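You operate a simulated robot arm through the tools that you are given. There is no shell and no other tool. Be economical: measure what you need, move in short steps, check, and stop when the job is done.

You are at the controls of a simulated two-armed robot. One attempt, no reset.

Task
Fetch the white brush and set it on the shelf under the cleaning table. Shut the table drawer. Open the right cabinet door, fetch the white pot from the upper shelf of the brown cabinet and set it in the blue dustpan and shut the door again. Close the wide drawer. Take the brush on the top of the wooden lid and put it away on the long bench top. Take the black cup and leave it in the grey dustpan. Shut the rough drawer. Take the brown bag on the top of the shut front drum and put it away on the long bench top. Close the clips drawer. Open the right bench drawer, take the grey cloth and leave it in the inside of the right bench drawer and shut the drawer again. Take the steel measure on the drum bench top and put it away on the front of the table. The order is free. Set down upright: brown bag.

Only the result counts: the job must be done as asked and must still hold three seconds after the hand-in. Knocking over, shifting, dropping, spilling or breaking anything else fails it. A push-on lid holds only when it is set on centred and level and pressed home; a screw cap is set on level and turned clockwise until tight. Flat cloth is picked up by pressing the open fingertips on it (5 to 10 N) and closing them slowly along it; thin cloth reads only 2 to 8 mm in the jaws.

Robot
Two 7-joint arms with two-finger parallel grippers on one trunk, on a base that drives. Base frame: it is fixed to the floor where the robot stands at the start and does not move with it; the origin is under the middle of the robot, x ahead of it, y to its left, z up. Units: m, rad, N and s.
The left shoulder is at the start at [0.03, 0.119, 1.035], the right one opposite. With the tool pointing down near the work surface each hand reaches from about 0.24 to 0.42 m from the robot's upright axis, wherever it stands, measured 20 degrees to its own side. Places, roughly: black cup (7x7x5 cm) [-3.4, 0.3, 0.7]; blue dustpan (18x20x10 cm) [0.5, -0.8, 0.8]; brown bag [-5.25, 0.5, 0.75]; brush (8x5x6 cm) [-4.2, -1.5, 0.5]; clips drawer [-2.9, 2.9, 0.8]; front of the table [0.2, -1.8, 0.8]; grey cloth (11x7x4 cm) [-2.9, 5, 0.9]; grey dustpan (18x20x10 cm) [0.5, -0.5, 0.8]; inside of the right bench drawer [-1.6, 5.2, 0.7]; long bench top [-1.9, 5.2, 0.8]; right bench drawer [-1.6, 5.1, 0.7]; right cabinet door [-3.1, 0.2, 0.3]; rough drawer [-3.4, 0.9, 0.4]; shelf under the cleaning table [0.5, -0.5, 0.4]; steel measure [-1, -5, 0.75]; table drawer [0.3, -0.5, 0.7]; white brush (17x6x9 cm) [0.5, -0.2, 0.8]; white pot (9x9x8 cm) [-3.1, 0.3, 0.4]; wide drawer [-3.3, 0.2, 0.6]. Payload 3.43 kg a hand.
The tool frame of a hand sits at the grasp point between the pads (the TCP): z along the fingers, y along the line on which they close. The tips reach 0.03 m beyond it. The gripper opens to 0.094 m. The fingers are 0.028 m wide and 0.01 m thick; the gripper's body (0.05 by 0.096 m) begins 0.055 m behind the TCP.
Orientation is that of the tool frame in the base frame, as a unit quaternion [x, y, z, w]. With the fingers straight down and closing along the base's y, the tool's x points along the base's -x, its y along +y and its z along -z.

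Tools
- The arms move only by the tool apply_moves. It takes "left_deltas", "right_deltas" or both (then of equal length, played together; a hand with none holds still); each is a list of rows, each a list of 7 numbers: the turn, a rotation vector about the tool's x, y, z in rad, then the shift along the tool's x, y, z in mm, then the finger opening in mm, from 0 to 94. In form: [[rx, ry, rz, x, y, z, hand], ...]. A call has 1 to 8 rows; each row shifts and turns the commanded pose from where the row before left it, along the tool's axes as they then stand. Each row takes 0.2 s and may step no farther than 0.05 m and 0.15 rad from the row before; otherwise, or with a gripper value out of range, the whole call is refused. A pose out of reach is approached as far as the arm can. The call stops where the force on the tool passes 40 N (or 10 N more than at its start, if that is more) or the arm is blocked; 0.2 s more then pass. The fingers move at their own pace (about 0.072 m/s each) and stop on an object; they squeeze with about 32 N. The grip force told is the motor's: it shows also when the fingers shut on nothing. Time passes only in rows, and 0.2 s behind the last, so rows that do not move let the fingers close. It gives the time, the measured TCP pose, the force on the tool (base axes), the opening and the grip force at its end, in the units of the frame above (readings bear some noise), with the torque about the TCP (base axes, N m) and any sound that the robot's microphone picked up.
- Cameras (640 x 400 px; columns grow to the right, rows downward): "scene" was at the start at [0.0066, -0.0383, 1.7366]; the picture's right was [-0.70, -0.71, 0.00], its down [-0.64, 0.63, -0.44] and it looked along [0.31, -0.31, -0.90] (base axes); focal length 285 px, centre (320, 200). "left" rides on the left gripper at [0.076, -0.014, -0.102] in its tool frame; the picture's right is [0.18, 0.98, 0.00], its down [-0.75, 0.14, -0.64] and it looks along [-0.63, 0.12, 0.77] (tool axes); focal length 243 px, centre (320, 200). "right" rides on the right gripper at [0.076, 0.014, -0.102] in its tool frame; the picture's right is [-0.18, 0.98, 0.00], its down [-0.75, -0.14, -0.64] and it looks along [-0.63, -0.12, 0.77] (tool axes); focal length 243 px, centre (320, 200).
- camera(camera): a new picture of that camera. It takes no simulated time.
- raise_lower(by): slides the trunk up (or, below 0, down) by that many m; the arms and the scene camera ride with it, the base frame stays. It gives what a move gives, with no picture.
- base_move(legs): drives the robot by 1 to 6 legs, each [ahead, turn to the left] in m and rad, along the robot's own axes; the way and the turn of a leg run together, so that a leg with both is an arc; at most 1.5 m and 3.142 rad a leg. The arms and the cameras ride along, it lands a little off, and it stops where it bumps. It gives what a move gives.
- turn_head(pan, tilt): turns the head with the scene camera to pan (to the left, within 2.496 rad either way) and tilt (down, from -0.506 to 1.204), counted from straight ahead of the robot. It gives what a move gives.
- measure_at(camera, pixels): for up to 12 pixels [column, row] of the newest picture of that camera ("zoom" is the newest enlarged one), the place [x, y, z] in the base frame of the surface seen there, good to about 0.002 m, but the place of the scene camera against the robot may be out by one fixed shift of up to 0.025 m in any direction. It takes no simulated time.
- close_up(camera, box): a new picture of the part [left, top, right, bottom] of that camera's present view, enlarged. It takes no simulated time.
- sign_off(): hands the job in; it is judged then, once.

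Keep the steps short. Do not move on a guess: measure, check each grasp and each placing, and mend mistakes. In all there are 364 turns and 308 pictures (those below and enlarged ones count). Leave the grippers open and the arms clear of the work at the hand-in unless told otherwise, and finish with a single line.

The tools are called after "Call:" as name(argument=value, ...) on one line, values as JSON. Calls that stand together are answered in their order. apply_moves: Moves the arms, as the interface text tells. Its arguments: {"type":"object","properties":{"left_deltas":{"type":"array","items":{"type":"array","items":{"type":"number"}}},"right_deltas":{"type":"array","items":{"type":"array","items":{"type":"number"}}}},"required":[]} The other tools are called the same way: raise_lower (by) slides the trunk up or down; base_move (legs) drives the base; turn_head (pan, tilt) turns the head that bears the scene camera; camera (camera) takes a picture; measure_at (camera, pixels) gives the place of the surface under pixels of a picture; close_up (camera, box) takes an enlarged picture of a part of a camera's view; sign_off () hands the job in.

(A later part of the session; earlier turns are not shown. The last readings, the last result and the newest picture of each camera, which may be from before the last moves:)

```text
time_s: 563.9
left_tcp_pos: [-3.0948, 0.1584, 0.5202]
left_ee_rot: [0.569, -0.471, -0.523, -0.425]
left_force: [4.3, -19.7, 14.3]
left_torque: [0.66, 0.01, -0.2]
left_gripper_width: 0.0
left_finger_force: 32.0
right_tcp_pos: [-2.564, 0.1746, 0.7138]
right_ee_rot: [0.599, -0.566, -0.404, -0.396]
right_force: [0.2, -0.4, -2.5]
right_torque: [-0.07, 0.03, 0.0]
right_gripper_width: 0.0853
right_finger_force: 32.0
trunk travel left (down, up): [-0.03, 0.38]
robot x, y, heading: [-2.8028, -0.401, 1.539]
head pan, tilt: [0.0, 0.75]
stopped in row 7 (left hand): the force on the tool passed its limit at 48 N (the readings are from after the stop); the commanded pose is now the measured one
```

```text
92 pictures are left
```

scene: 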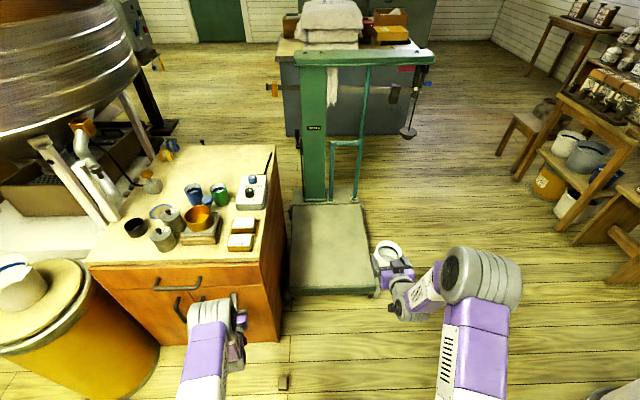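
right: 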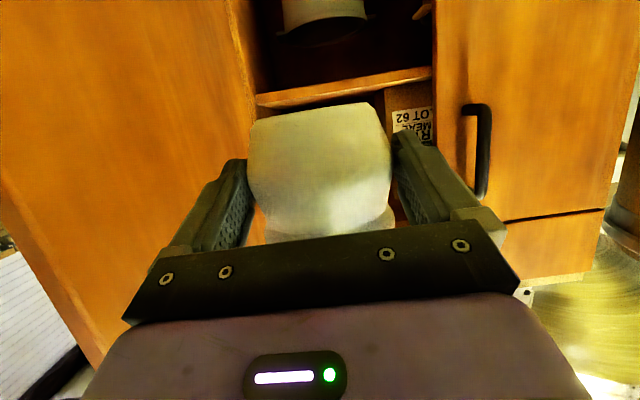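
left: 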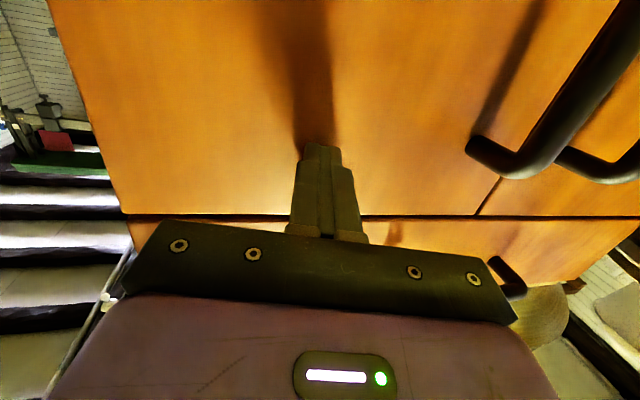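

Call:
measure_at(camera="left", pixels=[[470, 180], [200, 100], [420, 60], [500, 230], [520, 190], [430, 190]])

Call:
base_move(legs=[[-0.4, 0]])

Call:
camera(camera="left")

```text
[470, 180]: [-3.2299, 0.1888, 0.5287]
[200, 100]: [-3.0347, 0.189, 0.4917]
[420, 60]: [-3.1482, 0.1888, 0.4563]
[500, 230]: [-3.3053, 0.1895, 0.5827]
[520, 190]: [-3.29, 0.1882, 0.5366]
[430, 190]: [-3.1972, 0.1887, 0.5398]
```

```text
time_s: 566.4
left_tcp_pos: [-3.1098, -0.2464, 0.5177]
left_ee_rot: [0.571, -0.47, -0.523, -0.423]
left_force: [0.1, 0.5, 1.0]
left_torque: [0.03, 0.0, -0.01]
left_gripper_width: 0.0
left_finger_force: 31.9
right_tcp_pos: [-2.578, -0.229, 0.714]
right_ee_rot: [0.6, -0.567, -0.403, -0.396]
right_force: [0.5, 0.1, -1.8]
right_torque: [-0.01, -0.06, -0.03]
right_gripper_width: 0.0852
right_finger_force: 32.2
trunk travel left (down, up): [-0.03, 0.38]
robot x, y, heading: [-2.8168, -0.8086, 1.541]
head pan, tilt: [0.0, 0.75]
```

```text
91 pictures are left
```

left: 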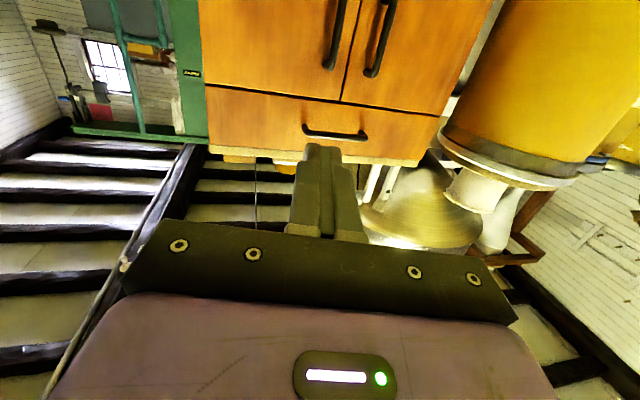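

The door is flush (0.189). Next the black cup with the left hand: raise the trunk 0.3 and tilt the left tool back to 45° down, open.

Call:
raise_lower(by=0.3)

Call:
apply_moves(left_deltas=[[0, 0.13, 0, 0, 25, 0, 94], [0, 0.13, 0, 0, 25, 0, 94], [0, 0.13, 0, 0, 25, 0, 94], [0, 0.13, 0, 0, 25, 0, 94], [0, 0.13, 0, 0, 0, 0, 94], [0, 0.13, 0, 0, 0, 0, 94]])

Call:
base_move(legs=[[0, 0.9], [0.42, 0], [0, -0.87]])

Call:
camera(camera="left")

Call:
camera(camera="scene")

```text
time_s: 569.4
left_tcp_pos: [-3.1109, -0.245, 0.818]
left_ee_rot: [0.57, -0.471, -0.522, -0.424]
left_force: [0.6, 0.3, 0.8]
left_torque: [0.0, 0.02, 0.0]
left_gripper_width: 0.0001
left_finger_force: 32.2
right_tcp_pos: [-2.578, -0.2276, 1.0125]
right_ee_rot: [0.6, -0.566, -0.403, -0.396]
right_force: [0.0, -0.2, -2.6]
right_torque: [-0.02, 0.03, 0.03]
right_gripper_width: 0.0856
right_finger_force: 31.8
trunk travel left (down, up): [-0.33, 0.08]
robot x, y, heading: [-2.8165, -0.8067, 1.545]
head pan, tilt: [0.0, 0.75]
```

```text
time_s: 570.8
left_tcp_pos: [-3.2079, -0.2654, 0.8177]
left_ee_rot: [0.727, -0.597, -0.265, -0.212]
left_force: [-0.1, -1.5, 0.1]
left_torque: [0.0, 0.0, -0.01]
left_gripper_width: 0.0941
left_finger_force: 0.1
right_tcp_pos: [-2.579, -0.2285, 1.0131]
right_ee_rot: [0.6, -0.566, -0.403, -0.396]
right_force: [-0.4, 0.2, -1.7]
right_torque: [-0.04, -0.01, 0.01]
right_gripper_width: 0.0854
right_finger_force: 32.1
trunk travel left (down, up): [-0.33, 0.08]
robot x, y, heading: [-2.8203, -0.8088, 1.539]
head pan, tilt: [0.0, 0.75]
```

```text
time_s: 578.0
left_tcp_pos: [-3.5543, -0.0042, 0.8175]
left_ee_rot: [0.736, -0.584, -0.27, -0.208]
left_force: [-0.2, -0.1, 0.8]
left_torque: [0.01, -0.01, -0.01]
left_gripper_width: 0.0937
left_finger_force: 0.1
right_tcp_pos: [-2.9277, 0.0539, 1.0144]
right_ee_rot: [0.609, -0.556, -0.41, -0.389]
right_force: [-0.5, -0.1, -2.1]
right_torque: [-0.03, -0.01, 0.02]
right_gripper_width: 0.0855
right_finger_force: 32.3
trunk travel left (down, up): [-0.33, 0.08]
robot x, y, heading: [-3.1514, -0.5347, 1.575]
head pan, tilt: [0.0, 0.75]
```

```text
90 pictures are left
```

left: 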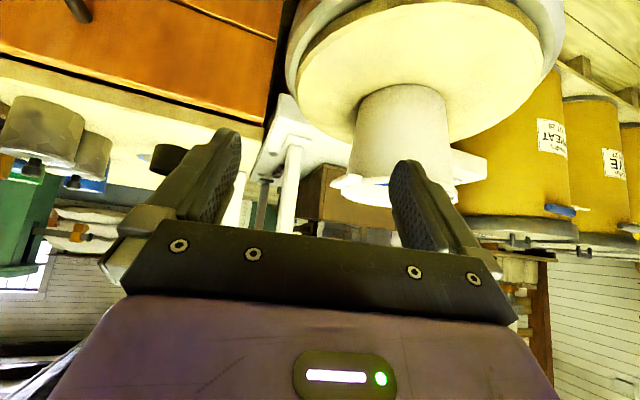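

```text
89 pictures are left
```

scene: 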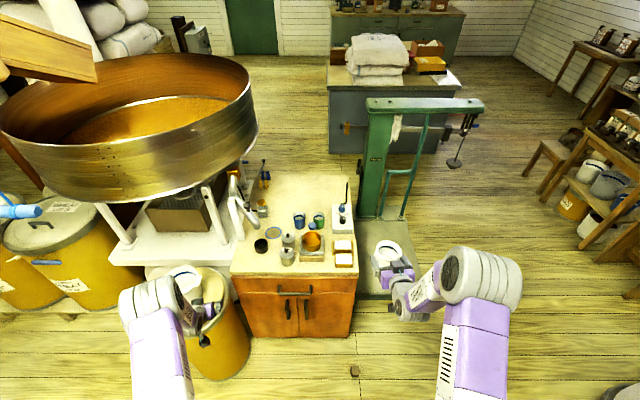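

The left hand is near the pail; first raise it 0.12 and move it right 0.1. I also measure the cup.

Call:
measure_at(camera="left", pixels=[[168, 155], [155, 160], [160, 148], [100, 155], [50, 140], [395, 120], [385, 195], [200, 125]])

Call:
apply_moves(left_deltas=[[0, 0, 0, -30, -10, -30, 94], [0, 0, 0, -30, -35, -30, 94], [0, 0, 0, -25, -40, -25, 94], [0, 0, 0, 0, -20, 0, 94]])

Call:
camera(camera="left")

```text
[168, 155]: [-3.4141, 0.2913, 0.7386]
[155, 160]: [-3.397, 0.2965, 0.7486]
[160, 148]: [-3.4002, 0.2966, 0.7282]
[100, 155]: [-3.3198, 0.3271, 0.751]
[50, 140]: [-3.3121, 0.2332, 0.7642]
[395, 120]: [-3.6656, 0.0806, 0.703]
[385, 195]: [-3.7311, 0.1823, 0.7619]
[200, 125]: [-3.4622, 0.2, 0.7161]
```

```text
refused: row 2 steps farther than a row can; nothing moved
```

```text
88 pictures are left
```

left: 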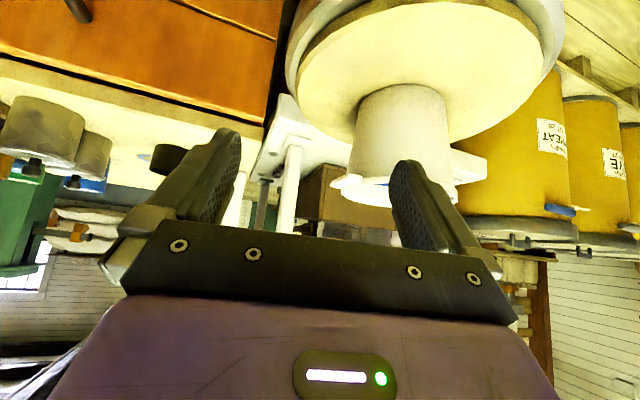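

Call:
apply_moves(left_deltas=[[0, 0, 0, -27.7, 0, -33.2, 94], [0, 0, 0, -27.7, 0, -33.2, 94], [0, 0, 0, -27.7, 0, -33.2, 94], [0, 0, 0, 7.5, -42, -6.7, 94], [0, 0, 0, 7.5, -42, -6.7, 94], [0, 0, 0, 7.5, -42, -6.7, 94]])

Call:
camera(camera="left")

```text
time_s: 579.4
left_tcp_pos: [-3.4212, -0.0054, 0.9433]
left_ee_rot: [0.736, -0.585, -0.27, -0.207]
left_force: [0.4, -0.1, -0.1]
left_torque: [0.03, 0.02, 0.03]
left_gripper_width: 0.0942
left_finger_force: 0.1
right_tcp_pos: [-2.9261, 0.0542, 1.0132]
right_ee_rot: [0.609, -0.556, -0.41, -0.389]
right_force: [0.1, -0.2, -2.4]
right_torque: [-0.04, 0.0, 0.01]
right_gripper_width: 0.0851
right_finger_force: 31.9
trunk travel left (down, up): [-0.33, 0.08]
robot x, y, heading: [-3.1442, -0.5324, 1.574]
head pan, tilt: [0.0, 0.75]
```

```text
87 pictures are left
```

left: 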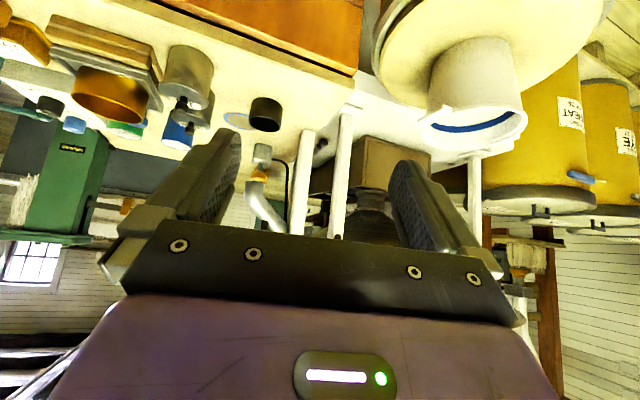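

Call:
measure_at(camera="left", pixels=[[252, 108], [279, 110], [265, 102], [265, 128], [252, 120], [278, 122], [190, 75], [236, 118], [262, 155], [305, 150], [260, 190], [205, 95]])

Call:
close_up(camera="left", box=[180, 60, 360, 240])

```text
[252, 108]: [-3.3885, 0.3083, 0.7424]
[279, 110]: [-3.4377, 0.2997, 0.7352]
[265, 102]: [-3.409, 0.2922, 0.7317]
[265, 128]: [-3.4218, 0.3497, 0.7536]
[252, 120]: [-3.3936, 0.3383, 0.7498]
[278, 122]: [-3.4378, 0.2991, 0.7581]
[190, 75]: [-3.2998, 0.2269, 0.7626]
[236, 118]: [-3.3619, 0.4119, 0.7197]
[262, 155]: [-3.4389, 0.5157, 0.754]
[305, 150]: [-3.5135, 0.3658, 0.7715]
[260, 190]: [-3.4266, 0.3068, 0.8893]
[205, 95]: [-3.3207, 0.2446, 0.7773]
```

```text
2.22 times, centred on (270, 150) of left
```

zoom: 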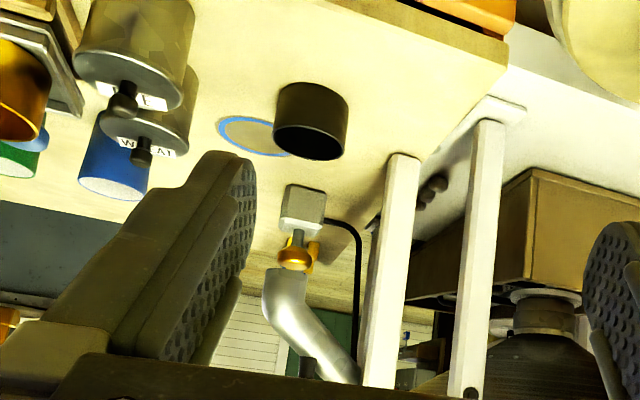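

A silver spout hangs near/above the cup. I look closer from the scene camera.

Call:
close_up(camera="scene", box=[190, 150, 350, 290])

Call:
measure_at(camera="zoom", pixels=[[215, 215], [250, 260], [235, 150], [280, 385], [200, 180], [170, 120], [290, 350], [190, 250]])

```text
2.86 times, centred on (270, 220) of scene
```

zoom: 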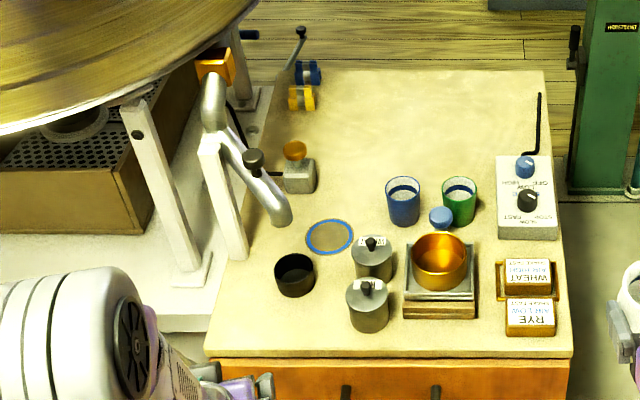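

```text
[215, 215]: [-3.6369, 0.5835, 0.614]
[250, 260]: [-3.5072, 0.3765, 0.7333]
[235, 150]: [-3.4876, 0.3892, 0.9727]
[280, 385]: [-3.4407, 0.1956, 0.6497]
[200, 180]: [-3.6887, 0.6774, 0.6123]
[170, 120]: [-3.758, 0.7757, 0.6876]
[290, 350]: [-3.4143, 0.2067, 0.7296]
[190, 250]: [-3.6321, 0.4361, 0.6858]
```

Call:
measure_at(camera="zoom", pixels=[[280, 212], [265, 195], [250, 175], [225, 130], [213, 95], [295, 275], [293, 260], [252, 160]])

```text
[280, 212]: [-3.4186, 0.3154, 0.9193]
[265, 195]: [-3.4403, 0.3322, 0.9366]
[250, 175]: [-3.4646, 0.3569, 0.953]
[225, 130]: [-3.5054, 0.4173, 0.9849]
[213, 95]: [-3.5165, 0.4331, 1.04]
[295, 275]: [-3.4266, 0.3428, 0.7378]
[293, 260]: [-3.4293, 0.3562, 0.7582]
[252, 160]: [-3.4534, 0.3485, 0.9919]
```

The spout tip is right above the cup (z≈0.88, cup top 0.767), so I come in low from the front: tool straight ahead at ~40° below horizontal. First turn the tool.

Call:
apply_moves(left_deltas=[[0.077, 0, 0.092, 0, 0, 0, 84], [0.077, 0, 0.092, 0, 0, 0, 84], [0, -0.095, 0, 0, 0, 0, 84], [0, -0.095, 0, 0, 0, 0, 84], [0, 0, 0, 0, 0, 0, 84]])

Call:
base_move(legs=[[0.18, 0]])

```text
time_s: 580.6
left_tcp_pos: [-3.4229, -0.0039, 0.9467]
left_ee_rot: [-0.635, 0.643, 0.303, 0.301]
left_force: [0.0, 0.1, 0.0]
left_torque: [-0.02, -0.04, -0.01]
left_gripper_width: 0.0841
left_finger_force: 0.0
right_tcp_pos: [-2.9273, 0.0547, 1.0119]
right_ee_rot: [0.61, -0.555, -0.41, -0.389]
right_force: [-0.1, -0.4, -2.2]
right_torque: [-0.03, 0.02, -0.01]
right_gripper_width: 0.0851
right_finger_force: 31.7
trunk travel left (down, up): [-0.33, 0.08]
robot x, y, heading: [-3.1469, -0.5296, 1.571]
head pan, tilt: [0.0, 0.75]
```

```text
time_s: 582.1
left_tcp_pos: [-3.4244, 0.175, 0.9454]
left_ee_rot: [-0.636, 0.643, 0.303, 0.3]
left_force: [0.0, 0.3, -0.2]
left_torque: [0.02, 0.02, 0.0]
left_gripper_width: 0.0839
left_finger_force: 0.1
right_tcp_pos: [-2.9295, 0.2346, 1.0126]
right_ee_rot: [0.611, -0.555, -0.411, -0.388]
right_force: [0.0, 0.1, -2.4]
right_torque: [-0.01, 0.04, 0.02]
right_gripper_width: 0.0854
right_finger_force: 31.5
trunk travel left (down, up): [-0.33, 0.08]
robot x, y, heading: [-3.1459, -0.3568, 1.58]
head pan, tilt: [0.0, 0.75]
```

Call:
apply_moves(left_deltas=[[0, 0, 0, 22, -3, 24.5, 84], [0, 0, 0, 22, -3, 24.5, 84], [0, 0, 0, 22, -3, 24.5, 84]])

Call:
camera(camera="left")

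```text
time_s: 582.9
left_tcp_pos: [-3.4176, 0.1907, 0.8478]
left_ee_rot: [-0.636, 0.643, 0.304, 0.3]
left_force: [0.5, 0.2, -0.6]
left_torque: [0.03, -0.01, 0.02]
left_gripper_width: 0.0836
left_finger_force: 0.1
right_tcp_pos: [-2.9297, 0.235, 1.0127]
right_ee_rot: [0.61, -0.556, -0.41, -0.388]
right_force: [-0.2, 0.3, -1.5]
right_torque: [-0.05, -0.02, 0.0]
right_gripper_width: 0.0853
right_finger_force: 32.5
trunk travel left (down, up): [-0.33, 0.08]
robot x, y, heading: [-3.1492, -0.3558, 1.577]
head pan, tilt: [0.0, 0.75]
```

```text
84 pictures are left
```

left: 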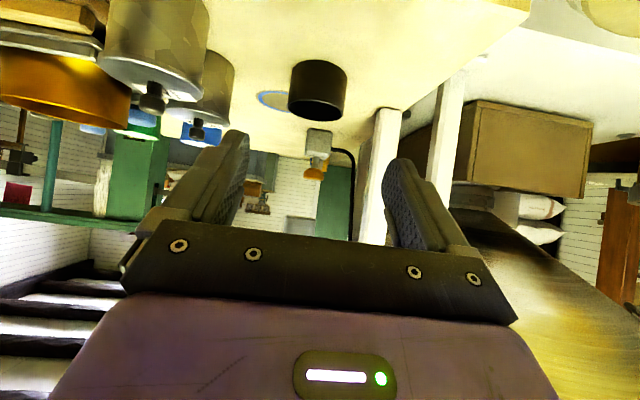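

Call:
measure_at(camera="left", pixels=[[291, 92], [346, 92], [318, 80], [318, 112], [230, 90], [190, 60]])

Call:
apply_moves(left_deltas=[[0, 0, 0, 0, 0, 30, 84], [0, 0, 0, 0, 0, 30, 84], [0, 0, 0, 0, 0, 30, 84]])

Call:
camera(camera="left")

```text
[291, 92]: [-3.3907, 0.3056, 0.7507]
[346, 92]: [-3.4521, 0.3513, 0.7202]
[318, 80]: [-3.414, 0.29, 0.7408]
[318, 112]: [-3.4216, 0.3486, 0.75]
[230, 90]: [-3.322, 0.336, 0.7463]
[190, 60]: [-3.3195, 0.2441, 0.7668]
```

```text
time_s: 583.7
left_tcp_pos: [-3.4163, 0.2591, 0.7932]
left_ee_rot: [-0.636, 0.643, 0.303, 0.301]
left_force: [-0.7, 1.3, -0.6]
left_torque: [0.01, 0.01, 0.02]
left_gripper_width: 0.084
left_finger_force: 0.0
right_tcp_pos: [-2.9297, 0.2358, 1.0114]
right_ee_rot: [0.61, -0.555, -0.411, -0.388]
right_force: [-0.7, 0.0, -3.1]
right_torque: [-0.05, -0.01, -0.01]
right_gripper_width: 0.0852
right_finger_force: 31.8
trunk travel left (down, up): [-0.33, 0.08]
robot x, y, heading: [-3.1478, -0.3523, 1.576]
head pan, tilt: [0.0, 0.75]
```

```text
83 pictures are left
```

left: 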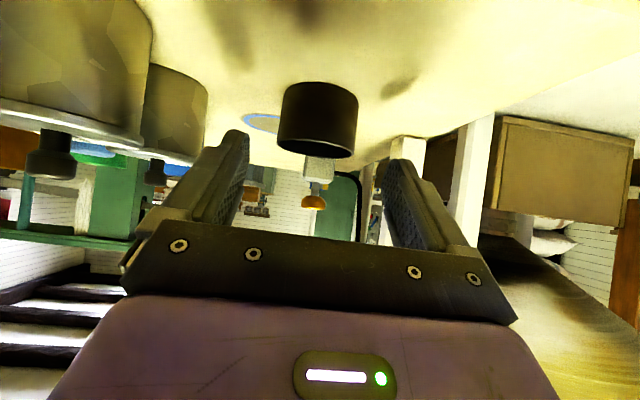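

Centred. Advance 60 mm and close.

Call:
apply_moves(left_deltas=[[0, 0, 0, 0, 0, 30, 84], [0, 0, 0, 0, 0, 31, 84], [0, 0, 0, 0, 0, 0, 50], [0, 0, 0, 0, 0, 0, 30], [0, 0, 0, 0, 0, 0, 20]])

Call:
camera(camera="left")

```text
time_s: 584.9
left_tcp_pos: [-3.4184, 0.3041, 0.7534]
left_ee_rot: [-0.636, 0.642, 0.305, 0.301]
left_force: [-0.1, 0.4, 0.8]
left_torque: [-0.01, 0.0, -0.01]
left_gripper_width: 0.0604
left_finger_force: 32.8
right_tcp_pos: [-2.9291, 0.2343, 1.0119]
right_ee_rot: [0.61, -0.555, -0.411, -0.388]
right_force: [-0.4, -0.6, -1.5]
right_torque: [-0.07, -0.02, -0.02]
right_gripper_width: 0.0855
right_finger_force: 31.7
trunk travel left (down, up): [-0.33, 0.08]
robot x, y, heading: [-3.1464, -0.3532, 1.573]
head pan, tilt: [0.0, 0.75]
```

```text
82 pictures are left
```

left: 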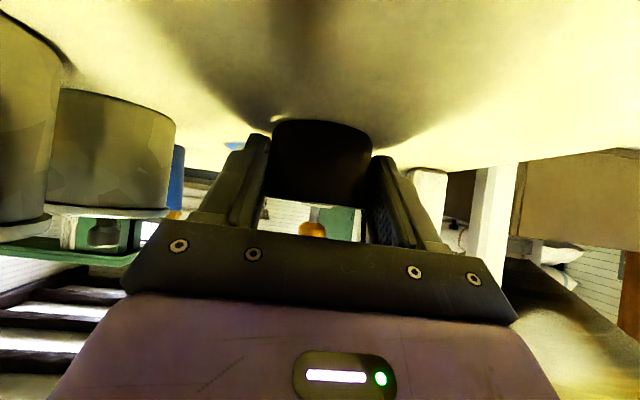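

Gripped at 60 mm. Lift 20 mm and back straight out 0.35.

Call:
raise_lower(by=0.02)

Call:
base_move(legs=[[-0.4, 0]])

Call:
camera(camera="left")

Call:
camera(camera="scene")

```text
time_s: 585.6
left_tcp_pos: [-3.4173, 0.3056, 0.7729]
left_ee_rot: [-0.636, 0.643, 0.303, 0.301]
left_force: [0.5, 0.1, -1.4]
left_torque: [-0.05, 0.03, 0.02]
left_gripper_width: 0.0605
left_finger_force: 31.7
right_tcp_pos: [-2.9293, 0.2341, 1.0315]
right_ee_rot: [0.611, -0.555, -0.411, -0.388]
right_force: [-1.2, -0.2, -1.8]
right_torque: [-0.05, -0.02, 0.03]
right_gripper_width: 0.0853
right_finger_force: 32.0
trunk travel left (down, up): [-0.35, 0.06]
robot x, y, heading: [-3.1497, -0.3543, 1.581]
head pan, tilt: [0.0, 0.75]
```

```text
time_s: 588.1
left_tcp_pos: [-3.4139, -0.0915, 0.7733]
left_ee_rot: [-0.635, 0.643, 0.304, 0.302]
left_force: [-0.4, 0.1, 0.0]
left_torque: [0.02, -0.01, -0.03]
left_gripper_width: 0.0604
left_finger_force: 31.9
right_tcp_pos: [-2.9265, -0.1628, 1.0328]
right_ee_rot: [0.61, -0.555, -0.41, -0.388]
right_force: [-0.2, -0.6, -1.9]
right_torque: [-0.02, 0.02, 0.0]
right_gripper_width: 0.0852
right_finger_force: 32.1
trunk travel left (down, up): [-0.35, 0.06]
robot x, y, heading: [-3.1459, -0.7546, 1.574]
head pan, tilt: [0.0, 0.75]
```

```text
81 pictures are left
```

left: 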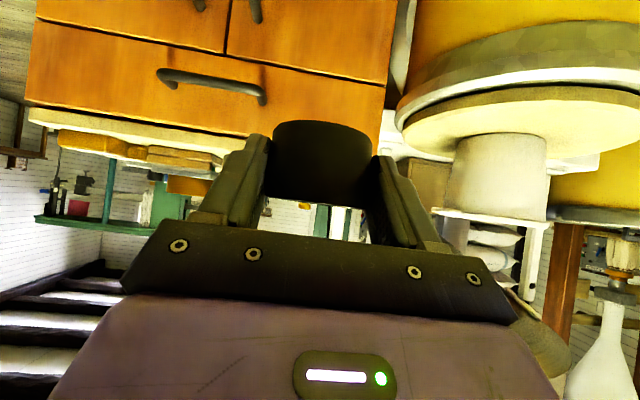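

```text
80 pictures are left
```

scene: 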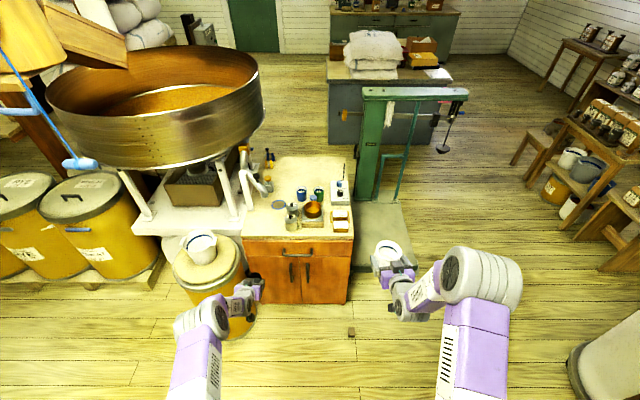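

Both objects are held. I raise the cup 0.2, then start the route back: south along x≈-3.5.

Call:
apply_moves(left_deltas=[[0, 0, 0, -38.6, 0, -31.8, 20], [0, 0, 0, -38.6, 0, -31.8, 20], [0, 0, 0, -38.6, 0, -31.8, 20], [0, 0, 0, -38.6, 0, -31.8, 20]])

Call:
base_move(legs=[[0, 2.695], [0.825, 0], [0, 0.443], [0.6, 0]])

Call:
turn_head(pan=0.5, tilt=0.5)

Call:
camera(camera="scene")

```text
time_s: 589.1
left_tcp_pos: [-3.412, -0.0939, 0.9724]
left_ee_rot: [-0.635, 0.643, 0.304, 0.301]
left_force: [0.3, 0.6, -0.8]
left_torque: [-0.03, -0.04, -0.01]
left_gripper_width: 0.0604
left_finger_force: 32.2
right_tcp_pos: [-2.926, -0.165, 1.0326]
right_ee_rot: [0.609, -0.555, -0.411, -0.389]
right_force: [0.0, -0.2, -1.6]
right_torque: [-0.04, -0.01, 0.03]
right_gripper_width: 0.0851
right_finger_force: 32.0
trunk travel left (down, up): [-0.35, 0.06]
robot x, y, heading: [-3.1436, -0.7469, 1.576]
head pan, tilt: [0.0, 0.75]
```

```text
time_s: 604.1
left_tcp_pos: [-3.4178, -2.7878, 0.9731]
left_ee_rot: [0.675, 0.601, -0.316, 0.288]
left_force: [0.1, 0.6, -0.1]
left_torque: [-0.01, 0.02, 0.04]
left_gripper_width: 0.0603
left_finger_force: 31.5
right_tcp_pos: [-3.8964, -2.6646, 1.0352]
right_ee_rot: [0.588, 0.578, -0.413, 0.388]
right_force: [3.0, 7.9, 1.9]
right_torque: [0.13, -0.07, 0.05]
right_gripper_width: 0.0855
right_finger_force: 32.1
trunk travel left (down, up): [-0.35, 0.06]
robot x, y, heading: [-3.6168, -2.1066, -1.678]
head pan, tilt: [0.0, 0.75]
```

```text
time_s: 605.1
left_tcp_pos: [-3.4176, -2.7847, 0.9728]
left_ee_rot: [0.675, 0.601, -0.316, 0.287]
left_force: [0.6, -0.8, -0.2]
left_torque: [0.03, 0.0, -0.04]
left_gripper_width: 0.0603
left_finger_force: 31.6
right_tcp_pos: [-3.8963, -2.6658, 1.0341]
right_ee_rot: [0.587, 0.579, -0.412, 0.388]
right_force: [1.9, 6.2, 2.9]
right_torque: [0.08, -0.03, 0.01]
right_gripper_width: 0.0854
right_finger_force: 32.4
trunk travel left (down, up): [-0.35, 0.06]
robot x, y, heading: [-3.6115, -2.1018, -1.667]
head pan, tilt: [0.499, 0.499]
```

```text
79 pictures are left
```

scene: 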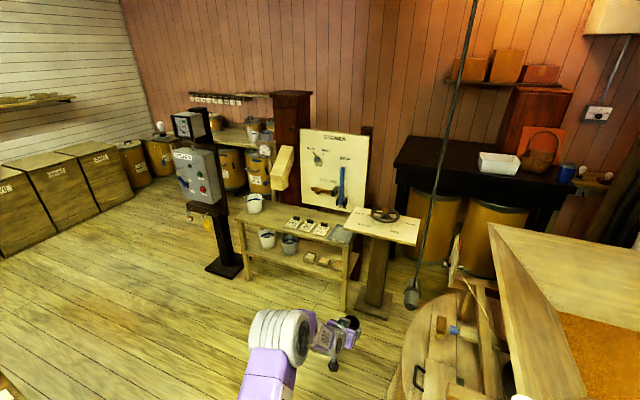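

The right hand feels ~8 N: it's touching the hopper on the stone. I back off 0.15 and look.

Call:
base_move(legs=[[-0.15, 0]])

Call:
camera(camera="right")

Call:
turn_head(pan=-0.4, tilt=0.6)

Call:
camera(camera="scene")

```text
time_s: 606.4
left_tcp_pos: [-3.4034, -2.6399, 0.9728]
left_ee_rot: [0.676, 0.601, -0.317, 0.287]
left_force: [0.0, 0.4, -0.7]
left_torque: [0.01, 0.03, 0.01]
left_gripper_width: 0.0602
left_finger_force: 32.0
right_tcp_pos: [-3.88, -2.5198, 1.0339]
right_ee_rot: [0.588, 0.578, -0.412, 0.388]
right_force: [-0.3, -0.4, -2.4]
right_torque: [0.01, 0.0, -0.03]
right_gripper_width: 0.0854
right_finger_force: 31.7
trunk travel left (down, up): [-0.35, 0.06]
robot x, y, heading: [-3.5999, -1.9565, -1.671]
head pan, tilt: [0.499, 0.499]
```

```text
78 pictures are left
```

right: 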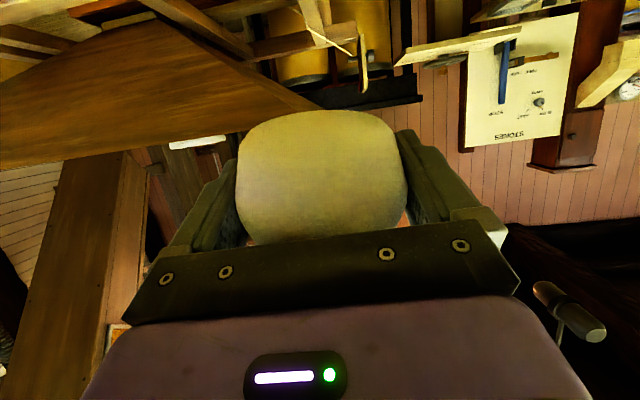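

```text
time_s: 607.6
left_tcp_pos: [-3.4032, -2.6409, 0.9714]
left_ee_rot: [0.675, 0.602, -0.316, 0.287]
left_force: [0.0, -0.9, -0.5]
left_torque: [0.0, 0.0, -0.02]
left_gripper_width: 0.0605
left_finger_force: 31.7
right_tcp_pos: [-3.8821, -2.5209, 1.0334]
right_ee_rot: [0.588, 0.578, -0.412, 0.387]
right_force: [0.3, 0.4, -1.8]
right_torque: [-0.02, 0.0, 0.01]
right_gripper_width: 0.0854
right_finger_force: 32.4
trunk travel left (down, up): [-0.35, 0.06]
robot x, y, heading: [-3.5998, -1.9584, -1.672]
head pan, tilt: [-0.4, 0.6]
```

```text
77 pictures are left
```

scene: 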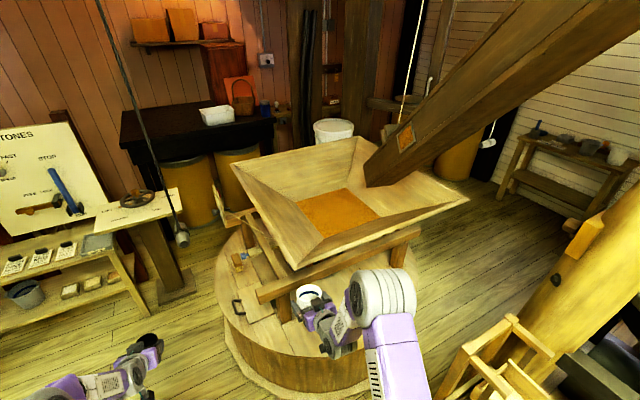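

Call:
close_up(camera="scene", box=[260, 260, 380, 370])

Call:
measure_at(camera="scene", pixels=[[300, 265], [250, 205], [320, 265], [275, 240], [298, 292], [320, 295], [308, 290], [308, 310], [470, 200]])

```text
3.64 times, centred on (320, 315) of scene
```

zoom: 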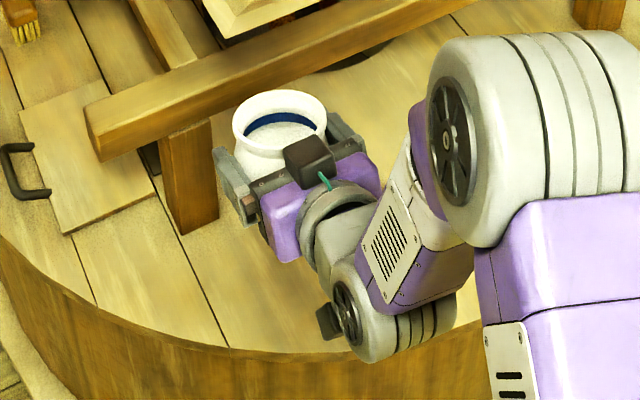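

```text
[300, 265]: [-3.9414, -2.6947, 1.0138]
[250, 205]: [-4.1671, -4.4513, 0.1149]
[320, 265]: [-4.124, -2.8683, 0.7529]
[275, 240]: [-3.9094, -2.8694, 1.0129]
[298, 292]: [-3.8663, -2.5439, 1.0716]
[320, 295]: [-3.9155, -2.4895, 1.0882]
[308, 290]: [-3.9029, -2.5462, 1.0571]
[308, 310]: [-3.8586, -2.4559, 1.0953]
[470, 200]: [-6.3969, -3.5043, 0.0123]
```

Pot is intact in the grip. I steer away from the hopper: legs south-east, then east along y≈-2.5.

Call:
base_move(legs=[[0, 0.47], [0.45, 0], [0, 0.9], [0.5, 0], [0, 0.36]])

Call:
turn_head(pan=0.2, tilt=0.5)

Call:
camera(camera="scene")

```text
time_s: 610.9
left_tcp_pos: [-3.0159, -2.7155, 0.9772]
left_ee_rot: [0.514, 0.741, -0.243, 0.356]
left_force: [0.3, -0.3, -0.1]
left_torque: [-0.02, -0.02, 0.0]
left_gripper_width: 0.0606
left_finger_force: 32.2
right_tcp_pos: [-3.5013, -2.8185, 1.0301]
right_ee_rot: [0.44, 0.705, -0.304, 0.466]
right_force: [-0.2, 0.5, -2.1]
right_torque: [0.0, -0.01, 0.0]
right_gripper_width: 0.0847
right_finger_force: 32.1
trunk travel left (down, up): [-0.35, 0.06]
robot x, y, heading: [-3.4991, -2.2072, -1.203]
head pan, tilt: [-0.4, 0.6]
stopped in leg 2: the robot was blocked; the commanded pose is now the measured one
```

```text
time_s: 611.9
left_tcp_pos: [-3.0167, -2.7164, 0.9788]
left_ee_rot: [0.514, 0.741, -0.244, 0.356]
left_force: [0.2, -0.1, -0.4]
left_torque: [-0.01, -0.01, 0.02]
left_gripper_width: 0.0605
left_finger_force: 31.7
right_tcp_pos: [-3.5015, -2.8198, 1.0311]
right_ee_rot: [0.439, 0.703, -0.306, 0.468]
right_force: [0.1, 0.1, -1.0]
right_torque: [-0.03, 0.04, 0.01]
right_gripper_width: 0.0847
right_finger_force: 31.5
trunk travel left (down, up): [-0.35, 0.06]
robot x, y, heading: [-3.4997, -2.2119, -1.197]
head pan, tilt: [0.201, 0.499]
```

```text
75 pictures are left
```

scene: 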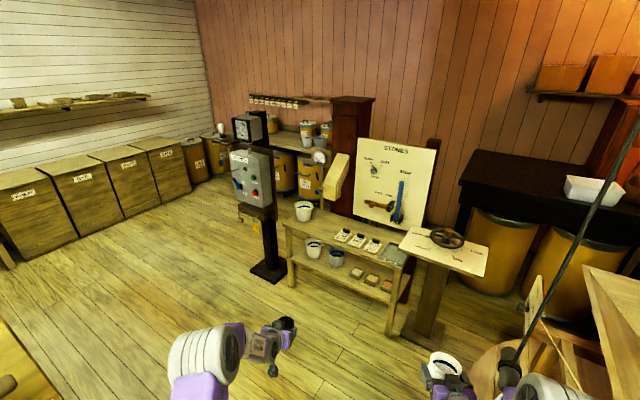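

The base touched the tub's rim. I back 0.12, turn further left and pass between tub and tower.

Call:
base_move(legs=[[-0.12, 0], [0, 0.6], [0.5, 0], [0, 0.4], [0.5, 0], [0, 0.23]])

Call:
camera(camera="scene")

```text
time_s: 616.2
left_tcp_pos: [-2.6775, -2.3933, 0.9624]
left_ee_rot: [0.282, 0.864, -0.129, 0.397]
left_force: [-0.6, 0.2, -1.2]
left_torque: [0.04, 0.02, 0.05]
left_gripper_width: 0.0605
left_finger_force: 32.1
right_tcp_pos: [-3.0055, -2.741, 1.0235]
right_ee_rot: [0.214, 0.805, -0.149, 0.533]
right_force: [-0.2, 0.0, -2.0]
right_torque: [-0.02, 0.03, -0.03]
right_gripper_width: 0.0846
right_finger_force: 32.0
trunk travel left (down, up): [-0.35, 0.06]
robot x, y, heading: [-3.3542, -2.227, -0.598]
head pan, tilt: [0.201, 0.499]
stopped in leg 3: the robot was blocked; the commanded pose is now the measured one
```

```text
74 pictures are left
```

scene: 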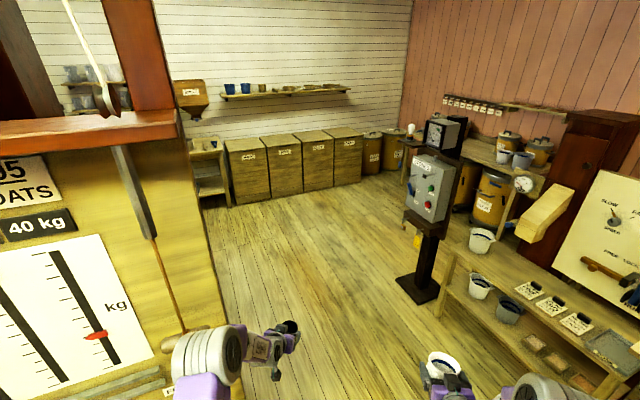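

The left elbow is against the tower's scale board. I back 0.05 and take the line that worked before: to (-3.17, -2.58), then east.

Call:
base_move(legs=[[-0.06, 0], [0, -0.58], [0.44, 0]])

Call:
camera(camera="scene")

```text
time_s: 621.0
left_tcp_pos: [-2.7285, -3.0819, 0.9612]
left_ee_rot: [0.503, 0.757, -0.231, 0.347]
left_force: [-0.3, -0.2, -0.1]
left_torque: [0.02, 0.0, 0.02]
left_gripper_width: 0.0602
left_finger_force: 31.7
right_tcp_pos: [-3.1948, -3.2107, 1.0242]
right_ee_rot: [0.424, 0.717, -0.29, 0.471]
right_force: [0.1, -0.5, -1.8]
right_torque: [-0.03, 0.0, 0.01]
right_gripper_width: 0.0842
right_finger_force: 31.5
trunk travel left (down, up): [-0.35, 0.06]
robot x, y, heading: [-3.2272, -2.5956, -1.154]
head pan, tilt: [0.201, 0.499]
```

```text
73 pictures are left
```

scene: 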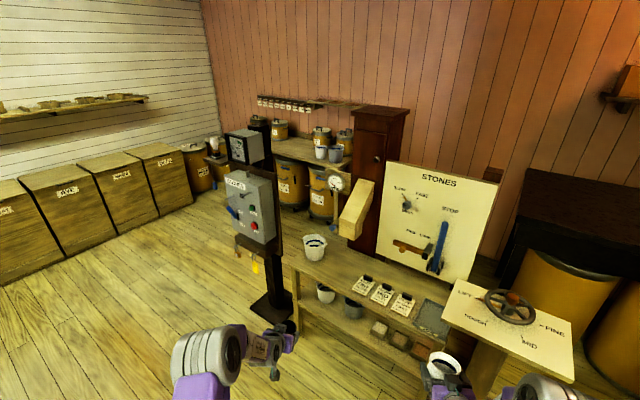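

Turn left to face east and drive 1.9 m along y≈-2.55.

Call:
base_move(legs=[[0, 1.2], [1.0, 0], [0.9, 0]])

Call:
camera(camera="left")

Call:
camera(camera="right")

```text
time_s: 633.6
left_tcp_pos: [-0.6848, -2.174, 0.9606]
left_ee_rot: [-0.022, 0.908, 0.009, 0.417]
left_force: [-1.0, 0.4, 0.0]
left_torque: [0.0, 0.02, -0.01]
left_gripper_width: 0.0605
left_finger_force: 32.5
right_tcp_pos: [-0.7219, -2.6566, 1.0237]
right_ee_rot: [-0.067, 0.83, 0.035, 0.553]
right_force: [0.4, -0.5, -2.7]
right_torque: [-0.01, 0.02, -0.02]
right_gripper_width: 0.0835
right_finger_force: 31.7
trunk travel left (down, up): [-0.35, 0.06]
robot x, y, heading: [-1.3157, -2.4804, 0.074]
head pan, tilt: [0.201, 0.499]
```

```text
72 pictures are left
```

left: 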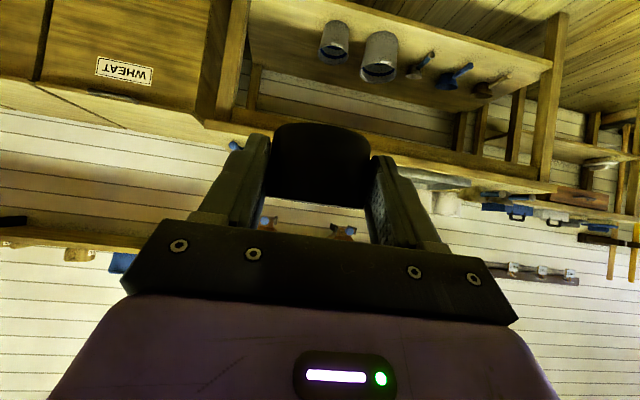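

```text
71 pictures are left
```

right: 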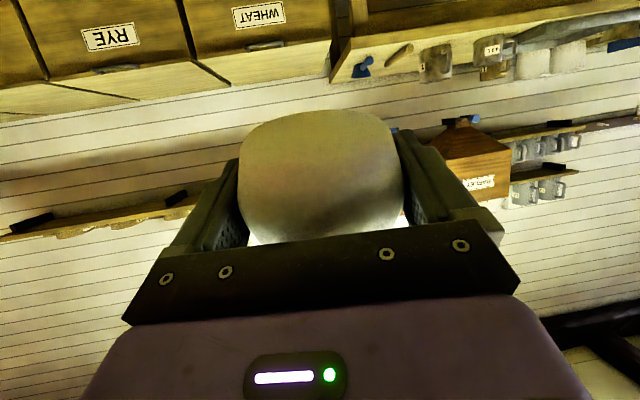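

The pot's grip is slowly narrowing (83.5 mm), so I go directly: to (-0.75, -0.66), facing the table.

Call:
base_move(legs=[[0, 1.196], [1.0, 0], [0.9, 0], [0, -1.26]])

Call:
turn_head(pan=0, tilt=0.75)

Call:
camera(camera="scene")

Call:
camera(camera="right")

```text
time_s: 649.0
left_tcp_pos: [-0.1147, -0.4056, 0.9603]
left_ee_rot: [-0.009, 0.909, 0.004, 0.417]
left_force: [-0.5, -0.6, -0.6]
left_torque: [-0.03, 0.02, 0.01]
left_gripper_width: 0.0603
left_finger_force: 31.7
right_tcp_pos: [-0.1673, -0.8867, 1.0237]
right_ee_rot: [-0.054, 0.831, 0.026, 0.553]
right_force: [-0.3, -0.3, -2.3]
right_torque: [-0.01, -0.04, -0.03]
right_gripper_width: 0.0836
right_finger_force: 32.0
trunk travel left (down, up): [-0.35, 0.06]
robot x, y, heading: [-0.7519, -0.6938, 0.043]
head pan, tilt: [0.201, 0.499]
```

```text
time_s: 649.8
left_tcp_pos: [-0.1145, -0.4048, 0.9611]
left_ee_rot: [-0.009, 0.909, 0.003, 0.417]
left_force: [0.2, 0.4, -0.6]
left_torque: [0.02, 0.02, -0.04]
left_gripper_width: 0.0601
left_finger_force: 32.1
right_tcp_pos: [-0.1667, -0.8856, 1.0242]
right_ee_rot: [-0.053, 0.831, 0.025, 0.553]
right_force: [-0.5, 1.2, -3.2]
right_torque: [-0.02, 0.0, 0.02]
right_gripper_width: 0.0837
right_finger_force: 32.2
trunk travel left (down, up): [-0.35, 0.06]
robot x, y, heading: [-0.7537, -0.6898, 0.043]
head pan, tilt: [0.0, 0.75]
```

```text
70 pictures are left
```

scene: 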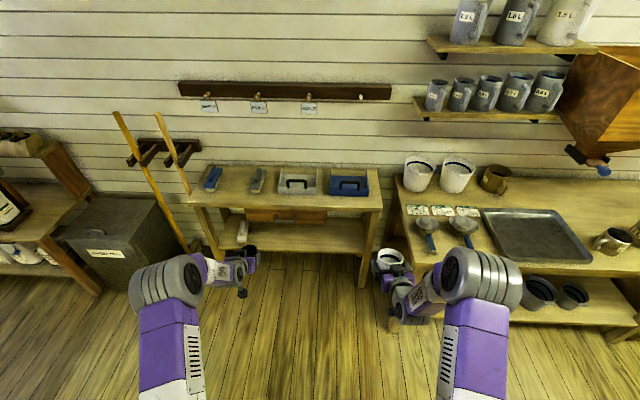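

```text
69 pictures are left
```

right: 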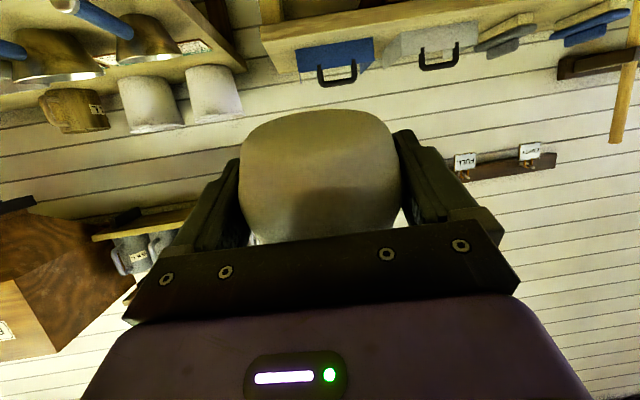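

Arrived. I zoom on the dustpans and measure them.

Call:
close_up(camera="scene", box=[240, 140, 400, 240])

Call:
measure_at(camera="zoom", pixels=[[160, 120], [210, 120], [300, 120], [160, 205], [300, 205], [230, 165], [235, 195], [370, 125], [510, 130], [365, 215], [510, 220], [440, 160]])

```text
4.00 times, centred on (320, 190) of scene
```

zoom: 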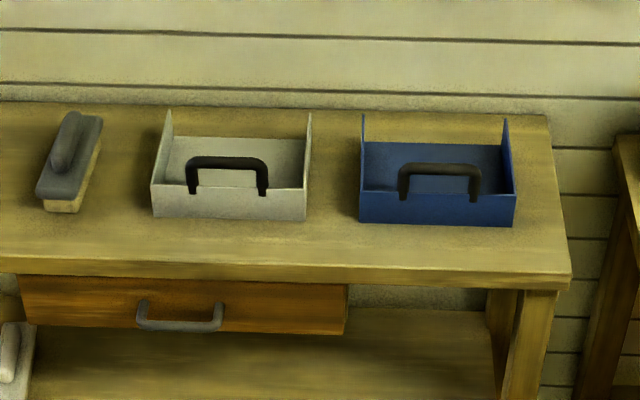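

```text
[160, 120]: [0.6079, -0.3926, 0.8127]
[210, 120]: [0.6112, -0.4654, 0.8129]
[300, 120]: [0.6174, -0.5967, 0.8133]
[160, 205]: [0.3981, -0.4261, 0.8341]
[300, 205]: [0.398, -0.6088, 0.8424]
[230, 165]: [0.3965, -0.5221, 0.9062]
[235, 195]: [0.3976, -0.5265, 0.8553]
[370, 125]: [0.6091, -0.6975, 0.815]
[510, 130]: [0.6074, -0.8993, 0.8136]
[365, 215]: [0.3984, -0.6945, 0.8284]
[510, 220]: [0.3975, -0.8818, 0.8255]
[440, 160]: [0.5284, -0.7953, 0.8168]
```

The pan's arched handle (z 0.906) and near wall face me, so I need a steep tool. First the cup: steepen the left tool by 0.61 rad, bring it inward, and retract the right hand a bit.

Call:
apply_moves(left_deltas=[[0, 0.122, 0, 0, -30, 0, 20], [0, 0.122, 0, 0, -30, 0, 20], [0, 0.122, 0, 0, -30, 0, 20], [0, 0.122, 0, 0, -20, 0, 20], [0, 0.122, 0, 0, 0, 0, 20]], right_deltas=[[0, 0, 0, 14, 0, -34, 30], [0, 0, 0, 14, 0, -34, 30], [0, 0, 0, 14, 0, -34, 30], [0, 0, 0, 0, 0, 0, 30], [0, 0, 0, 0, 0, 0, 30]])

Call:
camera(camera="left")

```text
time_s: 651.0
left_tcp_pos: [-0.1129, -0.5162, 0.9597]
left_ee_rot: [-0.01, 0.992, 0.0, 0.124]
left_force: [0.1, -0.3, -1.2]
left_torque: [0.04, -0.01, -0.01]
left_gripper_width: 0.0603
left_finger_force: 31.7
right_tcp_pos: [-0.2767, -0.8957, 1.0267]
right_ee_rot: [-0.052, 0.831, 0.025, 0.553]
right_force: [0.0, -0.3, -2.1]
right_torque: [0.03, 0.0, -0.02]
right_gripper_width: 0.0837
right_finger_force: 32.3
trunk travel left (down, up): [-0.35, 0.06]
robot x, y, heading: [-0.755, -0.6902, 0.038]
head pan, tilt: [0.0, 0.75]
```

```text
67 pictures are left
```

left: 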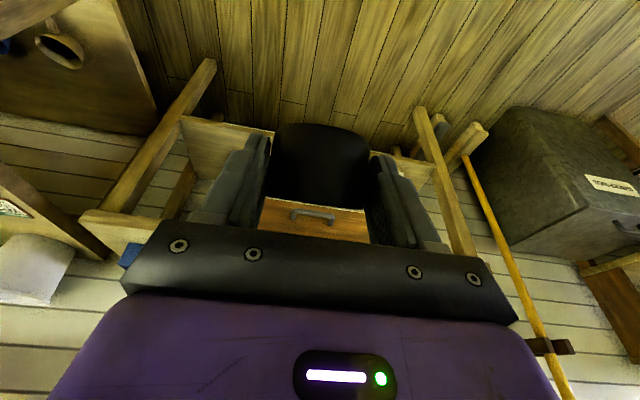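

Cup hand is at 14° from vertical, ahead 0.64. I drive forward 0.62 and shift 22 mm to centre on the grey pan.

Call:
base_move(legs=[[0.6, 0]])

Call:
apply_moves(left_deltas=[[0, 0, 0, 0, -22, 0, 20], [0, 0, 0, 0, 0, 0, 20]])

Call:
camera(camera="left")

Call:
camera(camera="scene")

```text
time_s: 654.3
left_tcp_pos: [0.4661, -0.481, 0.9596]
left_ee_rot: [-0.015, 0.992, 0.001, 0.124]
left_force: [0.3, -0.5, -0.4]
left_torque: [0.01, 0.03, 0.01]
left_gripper_width: 0.0603
left_finger_force: 31.9
right_tcp_pos: [0.3059, -0.8638, 1.0265]
right_ee_rot: [-0.057, 0.831, 0.028, 0.553]
right_force: [0.5, -0.2, -1.5]
right_torque: [0.01, 0.02, 0.01]
right_gripper_width: 0.0839
right_finger_force: 31.6
trunk travel left (down, up): [-0.35, 0.06]
robot x, y, heading: [-0.1716, -0.6645, 0.05]
head pan, tilt: [0.0, 0.75]
```

```text
time_s: 654.9
left_tcp_pos: [0.4662, -0.5014, 0.9601]
left_ee_rot: [-0.015, 0.992, 0.002, 0.125]
left_force: [-1.0, -0.2, -1.7]
left_torque: [-0.01, 0.01, -0.01]
left_gripper_width: 0.06
left_finger_force: 31.6
right_tcp_pos: [0.3058, -0.8634, 1.0259]
right_ee_rot: [-0.058, 0.831, 0.028, 0.553]
right_force: [0.4, -0.2, -2.1]
right_torque: [0.02, -0.01, 0.02]
right_gripper_width: 0.0837
right_finger_force: 31.8
trunk travel left (down, up): [-0.35, 0.06]
robot x, y, heading: [-0.172, -0.6635, 0.053]
head pan, tilt: [0.0, 0.75]
```

```text
66 pictures are left
```

left: 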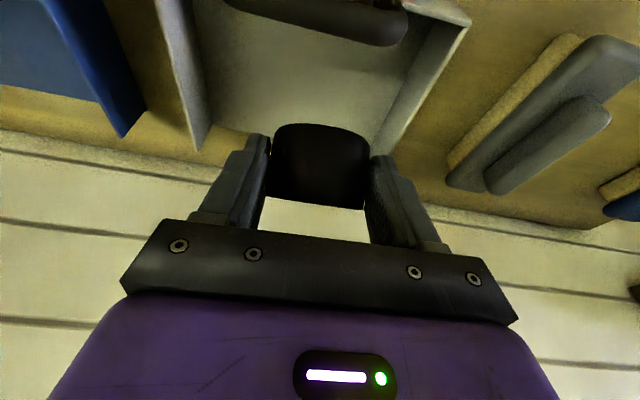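

```text
65 pictures are left
```

scene: 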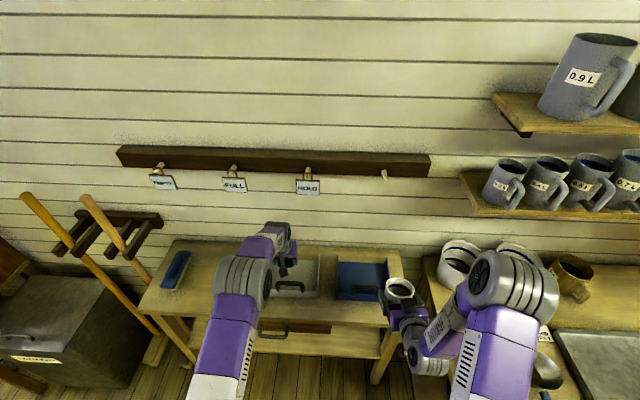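

Measure the grey pan with the left wrist camera.

Call:
measure_at(camera="left", pixels=[[280, 80], [195, 100], [200, 145], [440, 60], [460, 25], [400, 130], [330, 20], [340, 115], [240, 20], [375, 35]])

```text
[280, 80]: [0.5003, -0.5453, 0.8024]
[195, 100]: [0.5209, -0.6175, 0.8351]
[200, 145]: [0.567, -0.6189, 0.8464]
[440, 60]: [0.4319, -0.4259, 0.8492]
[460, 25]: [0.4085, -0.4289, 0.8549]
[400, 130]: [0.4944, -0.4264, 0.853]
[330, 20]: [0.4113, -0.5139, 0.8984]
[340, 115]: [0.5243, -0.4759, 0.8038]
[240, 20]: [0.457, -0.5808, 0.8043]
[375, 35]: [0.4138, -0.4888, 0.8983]
```

Pan centre y≈-0.522, floor z 0.803, handle top 0.90 at x 0.41. Move to (0.52, -0.522), then descend to z 0.875.

Call:
apply_moves(left_deltas=[[0, 0, 0, -26, -11.3, 6.7, 20], [0, 0, 0, -26, -11.3, 6.7, 20], [0, 0, 0, 7, 0, 27.3, 20], [0, 0, 0, 7, 0, 27.3, 20], [0, 0, 0, 7, 0, 27.3, 20]])

Call:
camera(camera="left")

```text
time_s: 656.1
left_tcp_pos: [0.4982, -0.5237, 0.8788]
left_ee_rot: [-0.016, 0.992, 0.002, 0.125]
left_force: [0.0, 0.2, -1.5]
left_torque: [0.0, -0.02, -0.02]
left_gripper_width: 0.0603
left_finger_force: 31.6
left hand out of reach, approached as far as the arm can: row 2, 3, 4, 5
right_tcp_pos: [0.3065, -0.864, 1.0262]
right_ee_rot: [-0.057, 0.831, 0.028, 0.553]
right_force: [-0.2, -0.1, -1.7]
right_torque: [0.01, 0.0, -0.01]
right_gripper_width: 0.0837
right_finger_force: 32.2
trunk travel left (down, up): [-0.35, 0.06]
robot x, y, heading: [-0.176, -0.6588, 0.055]
head pan, tilt: [0.0, 0.75]
```

```text
64 pictures are left
```

left: 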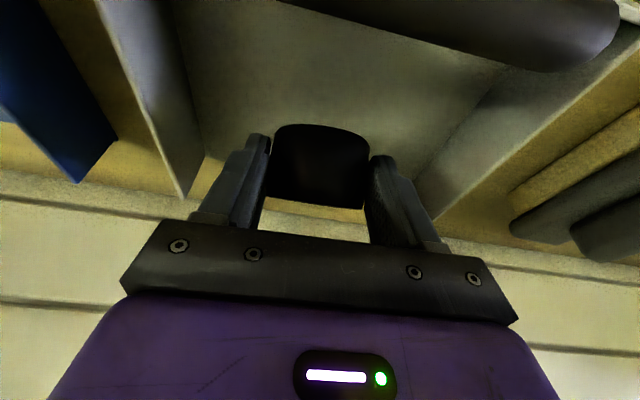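

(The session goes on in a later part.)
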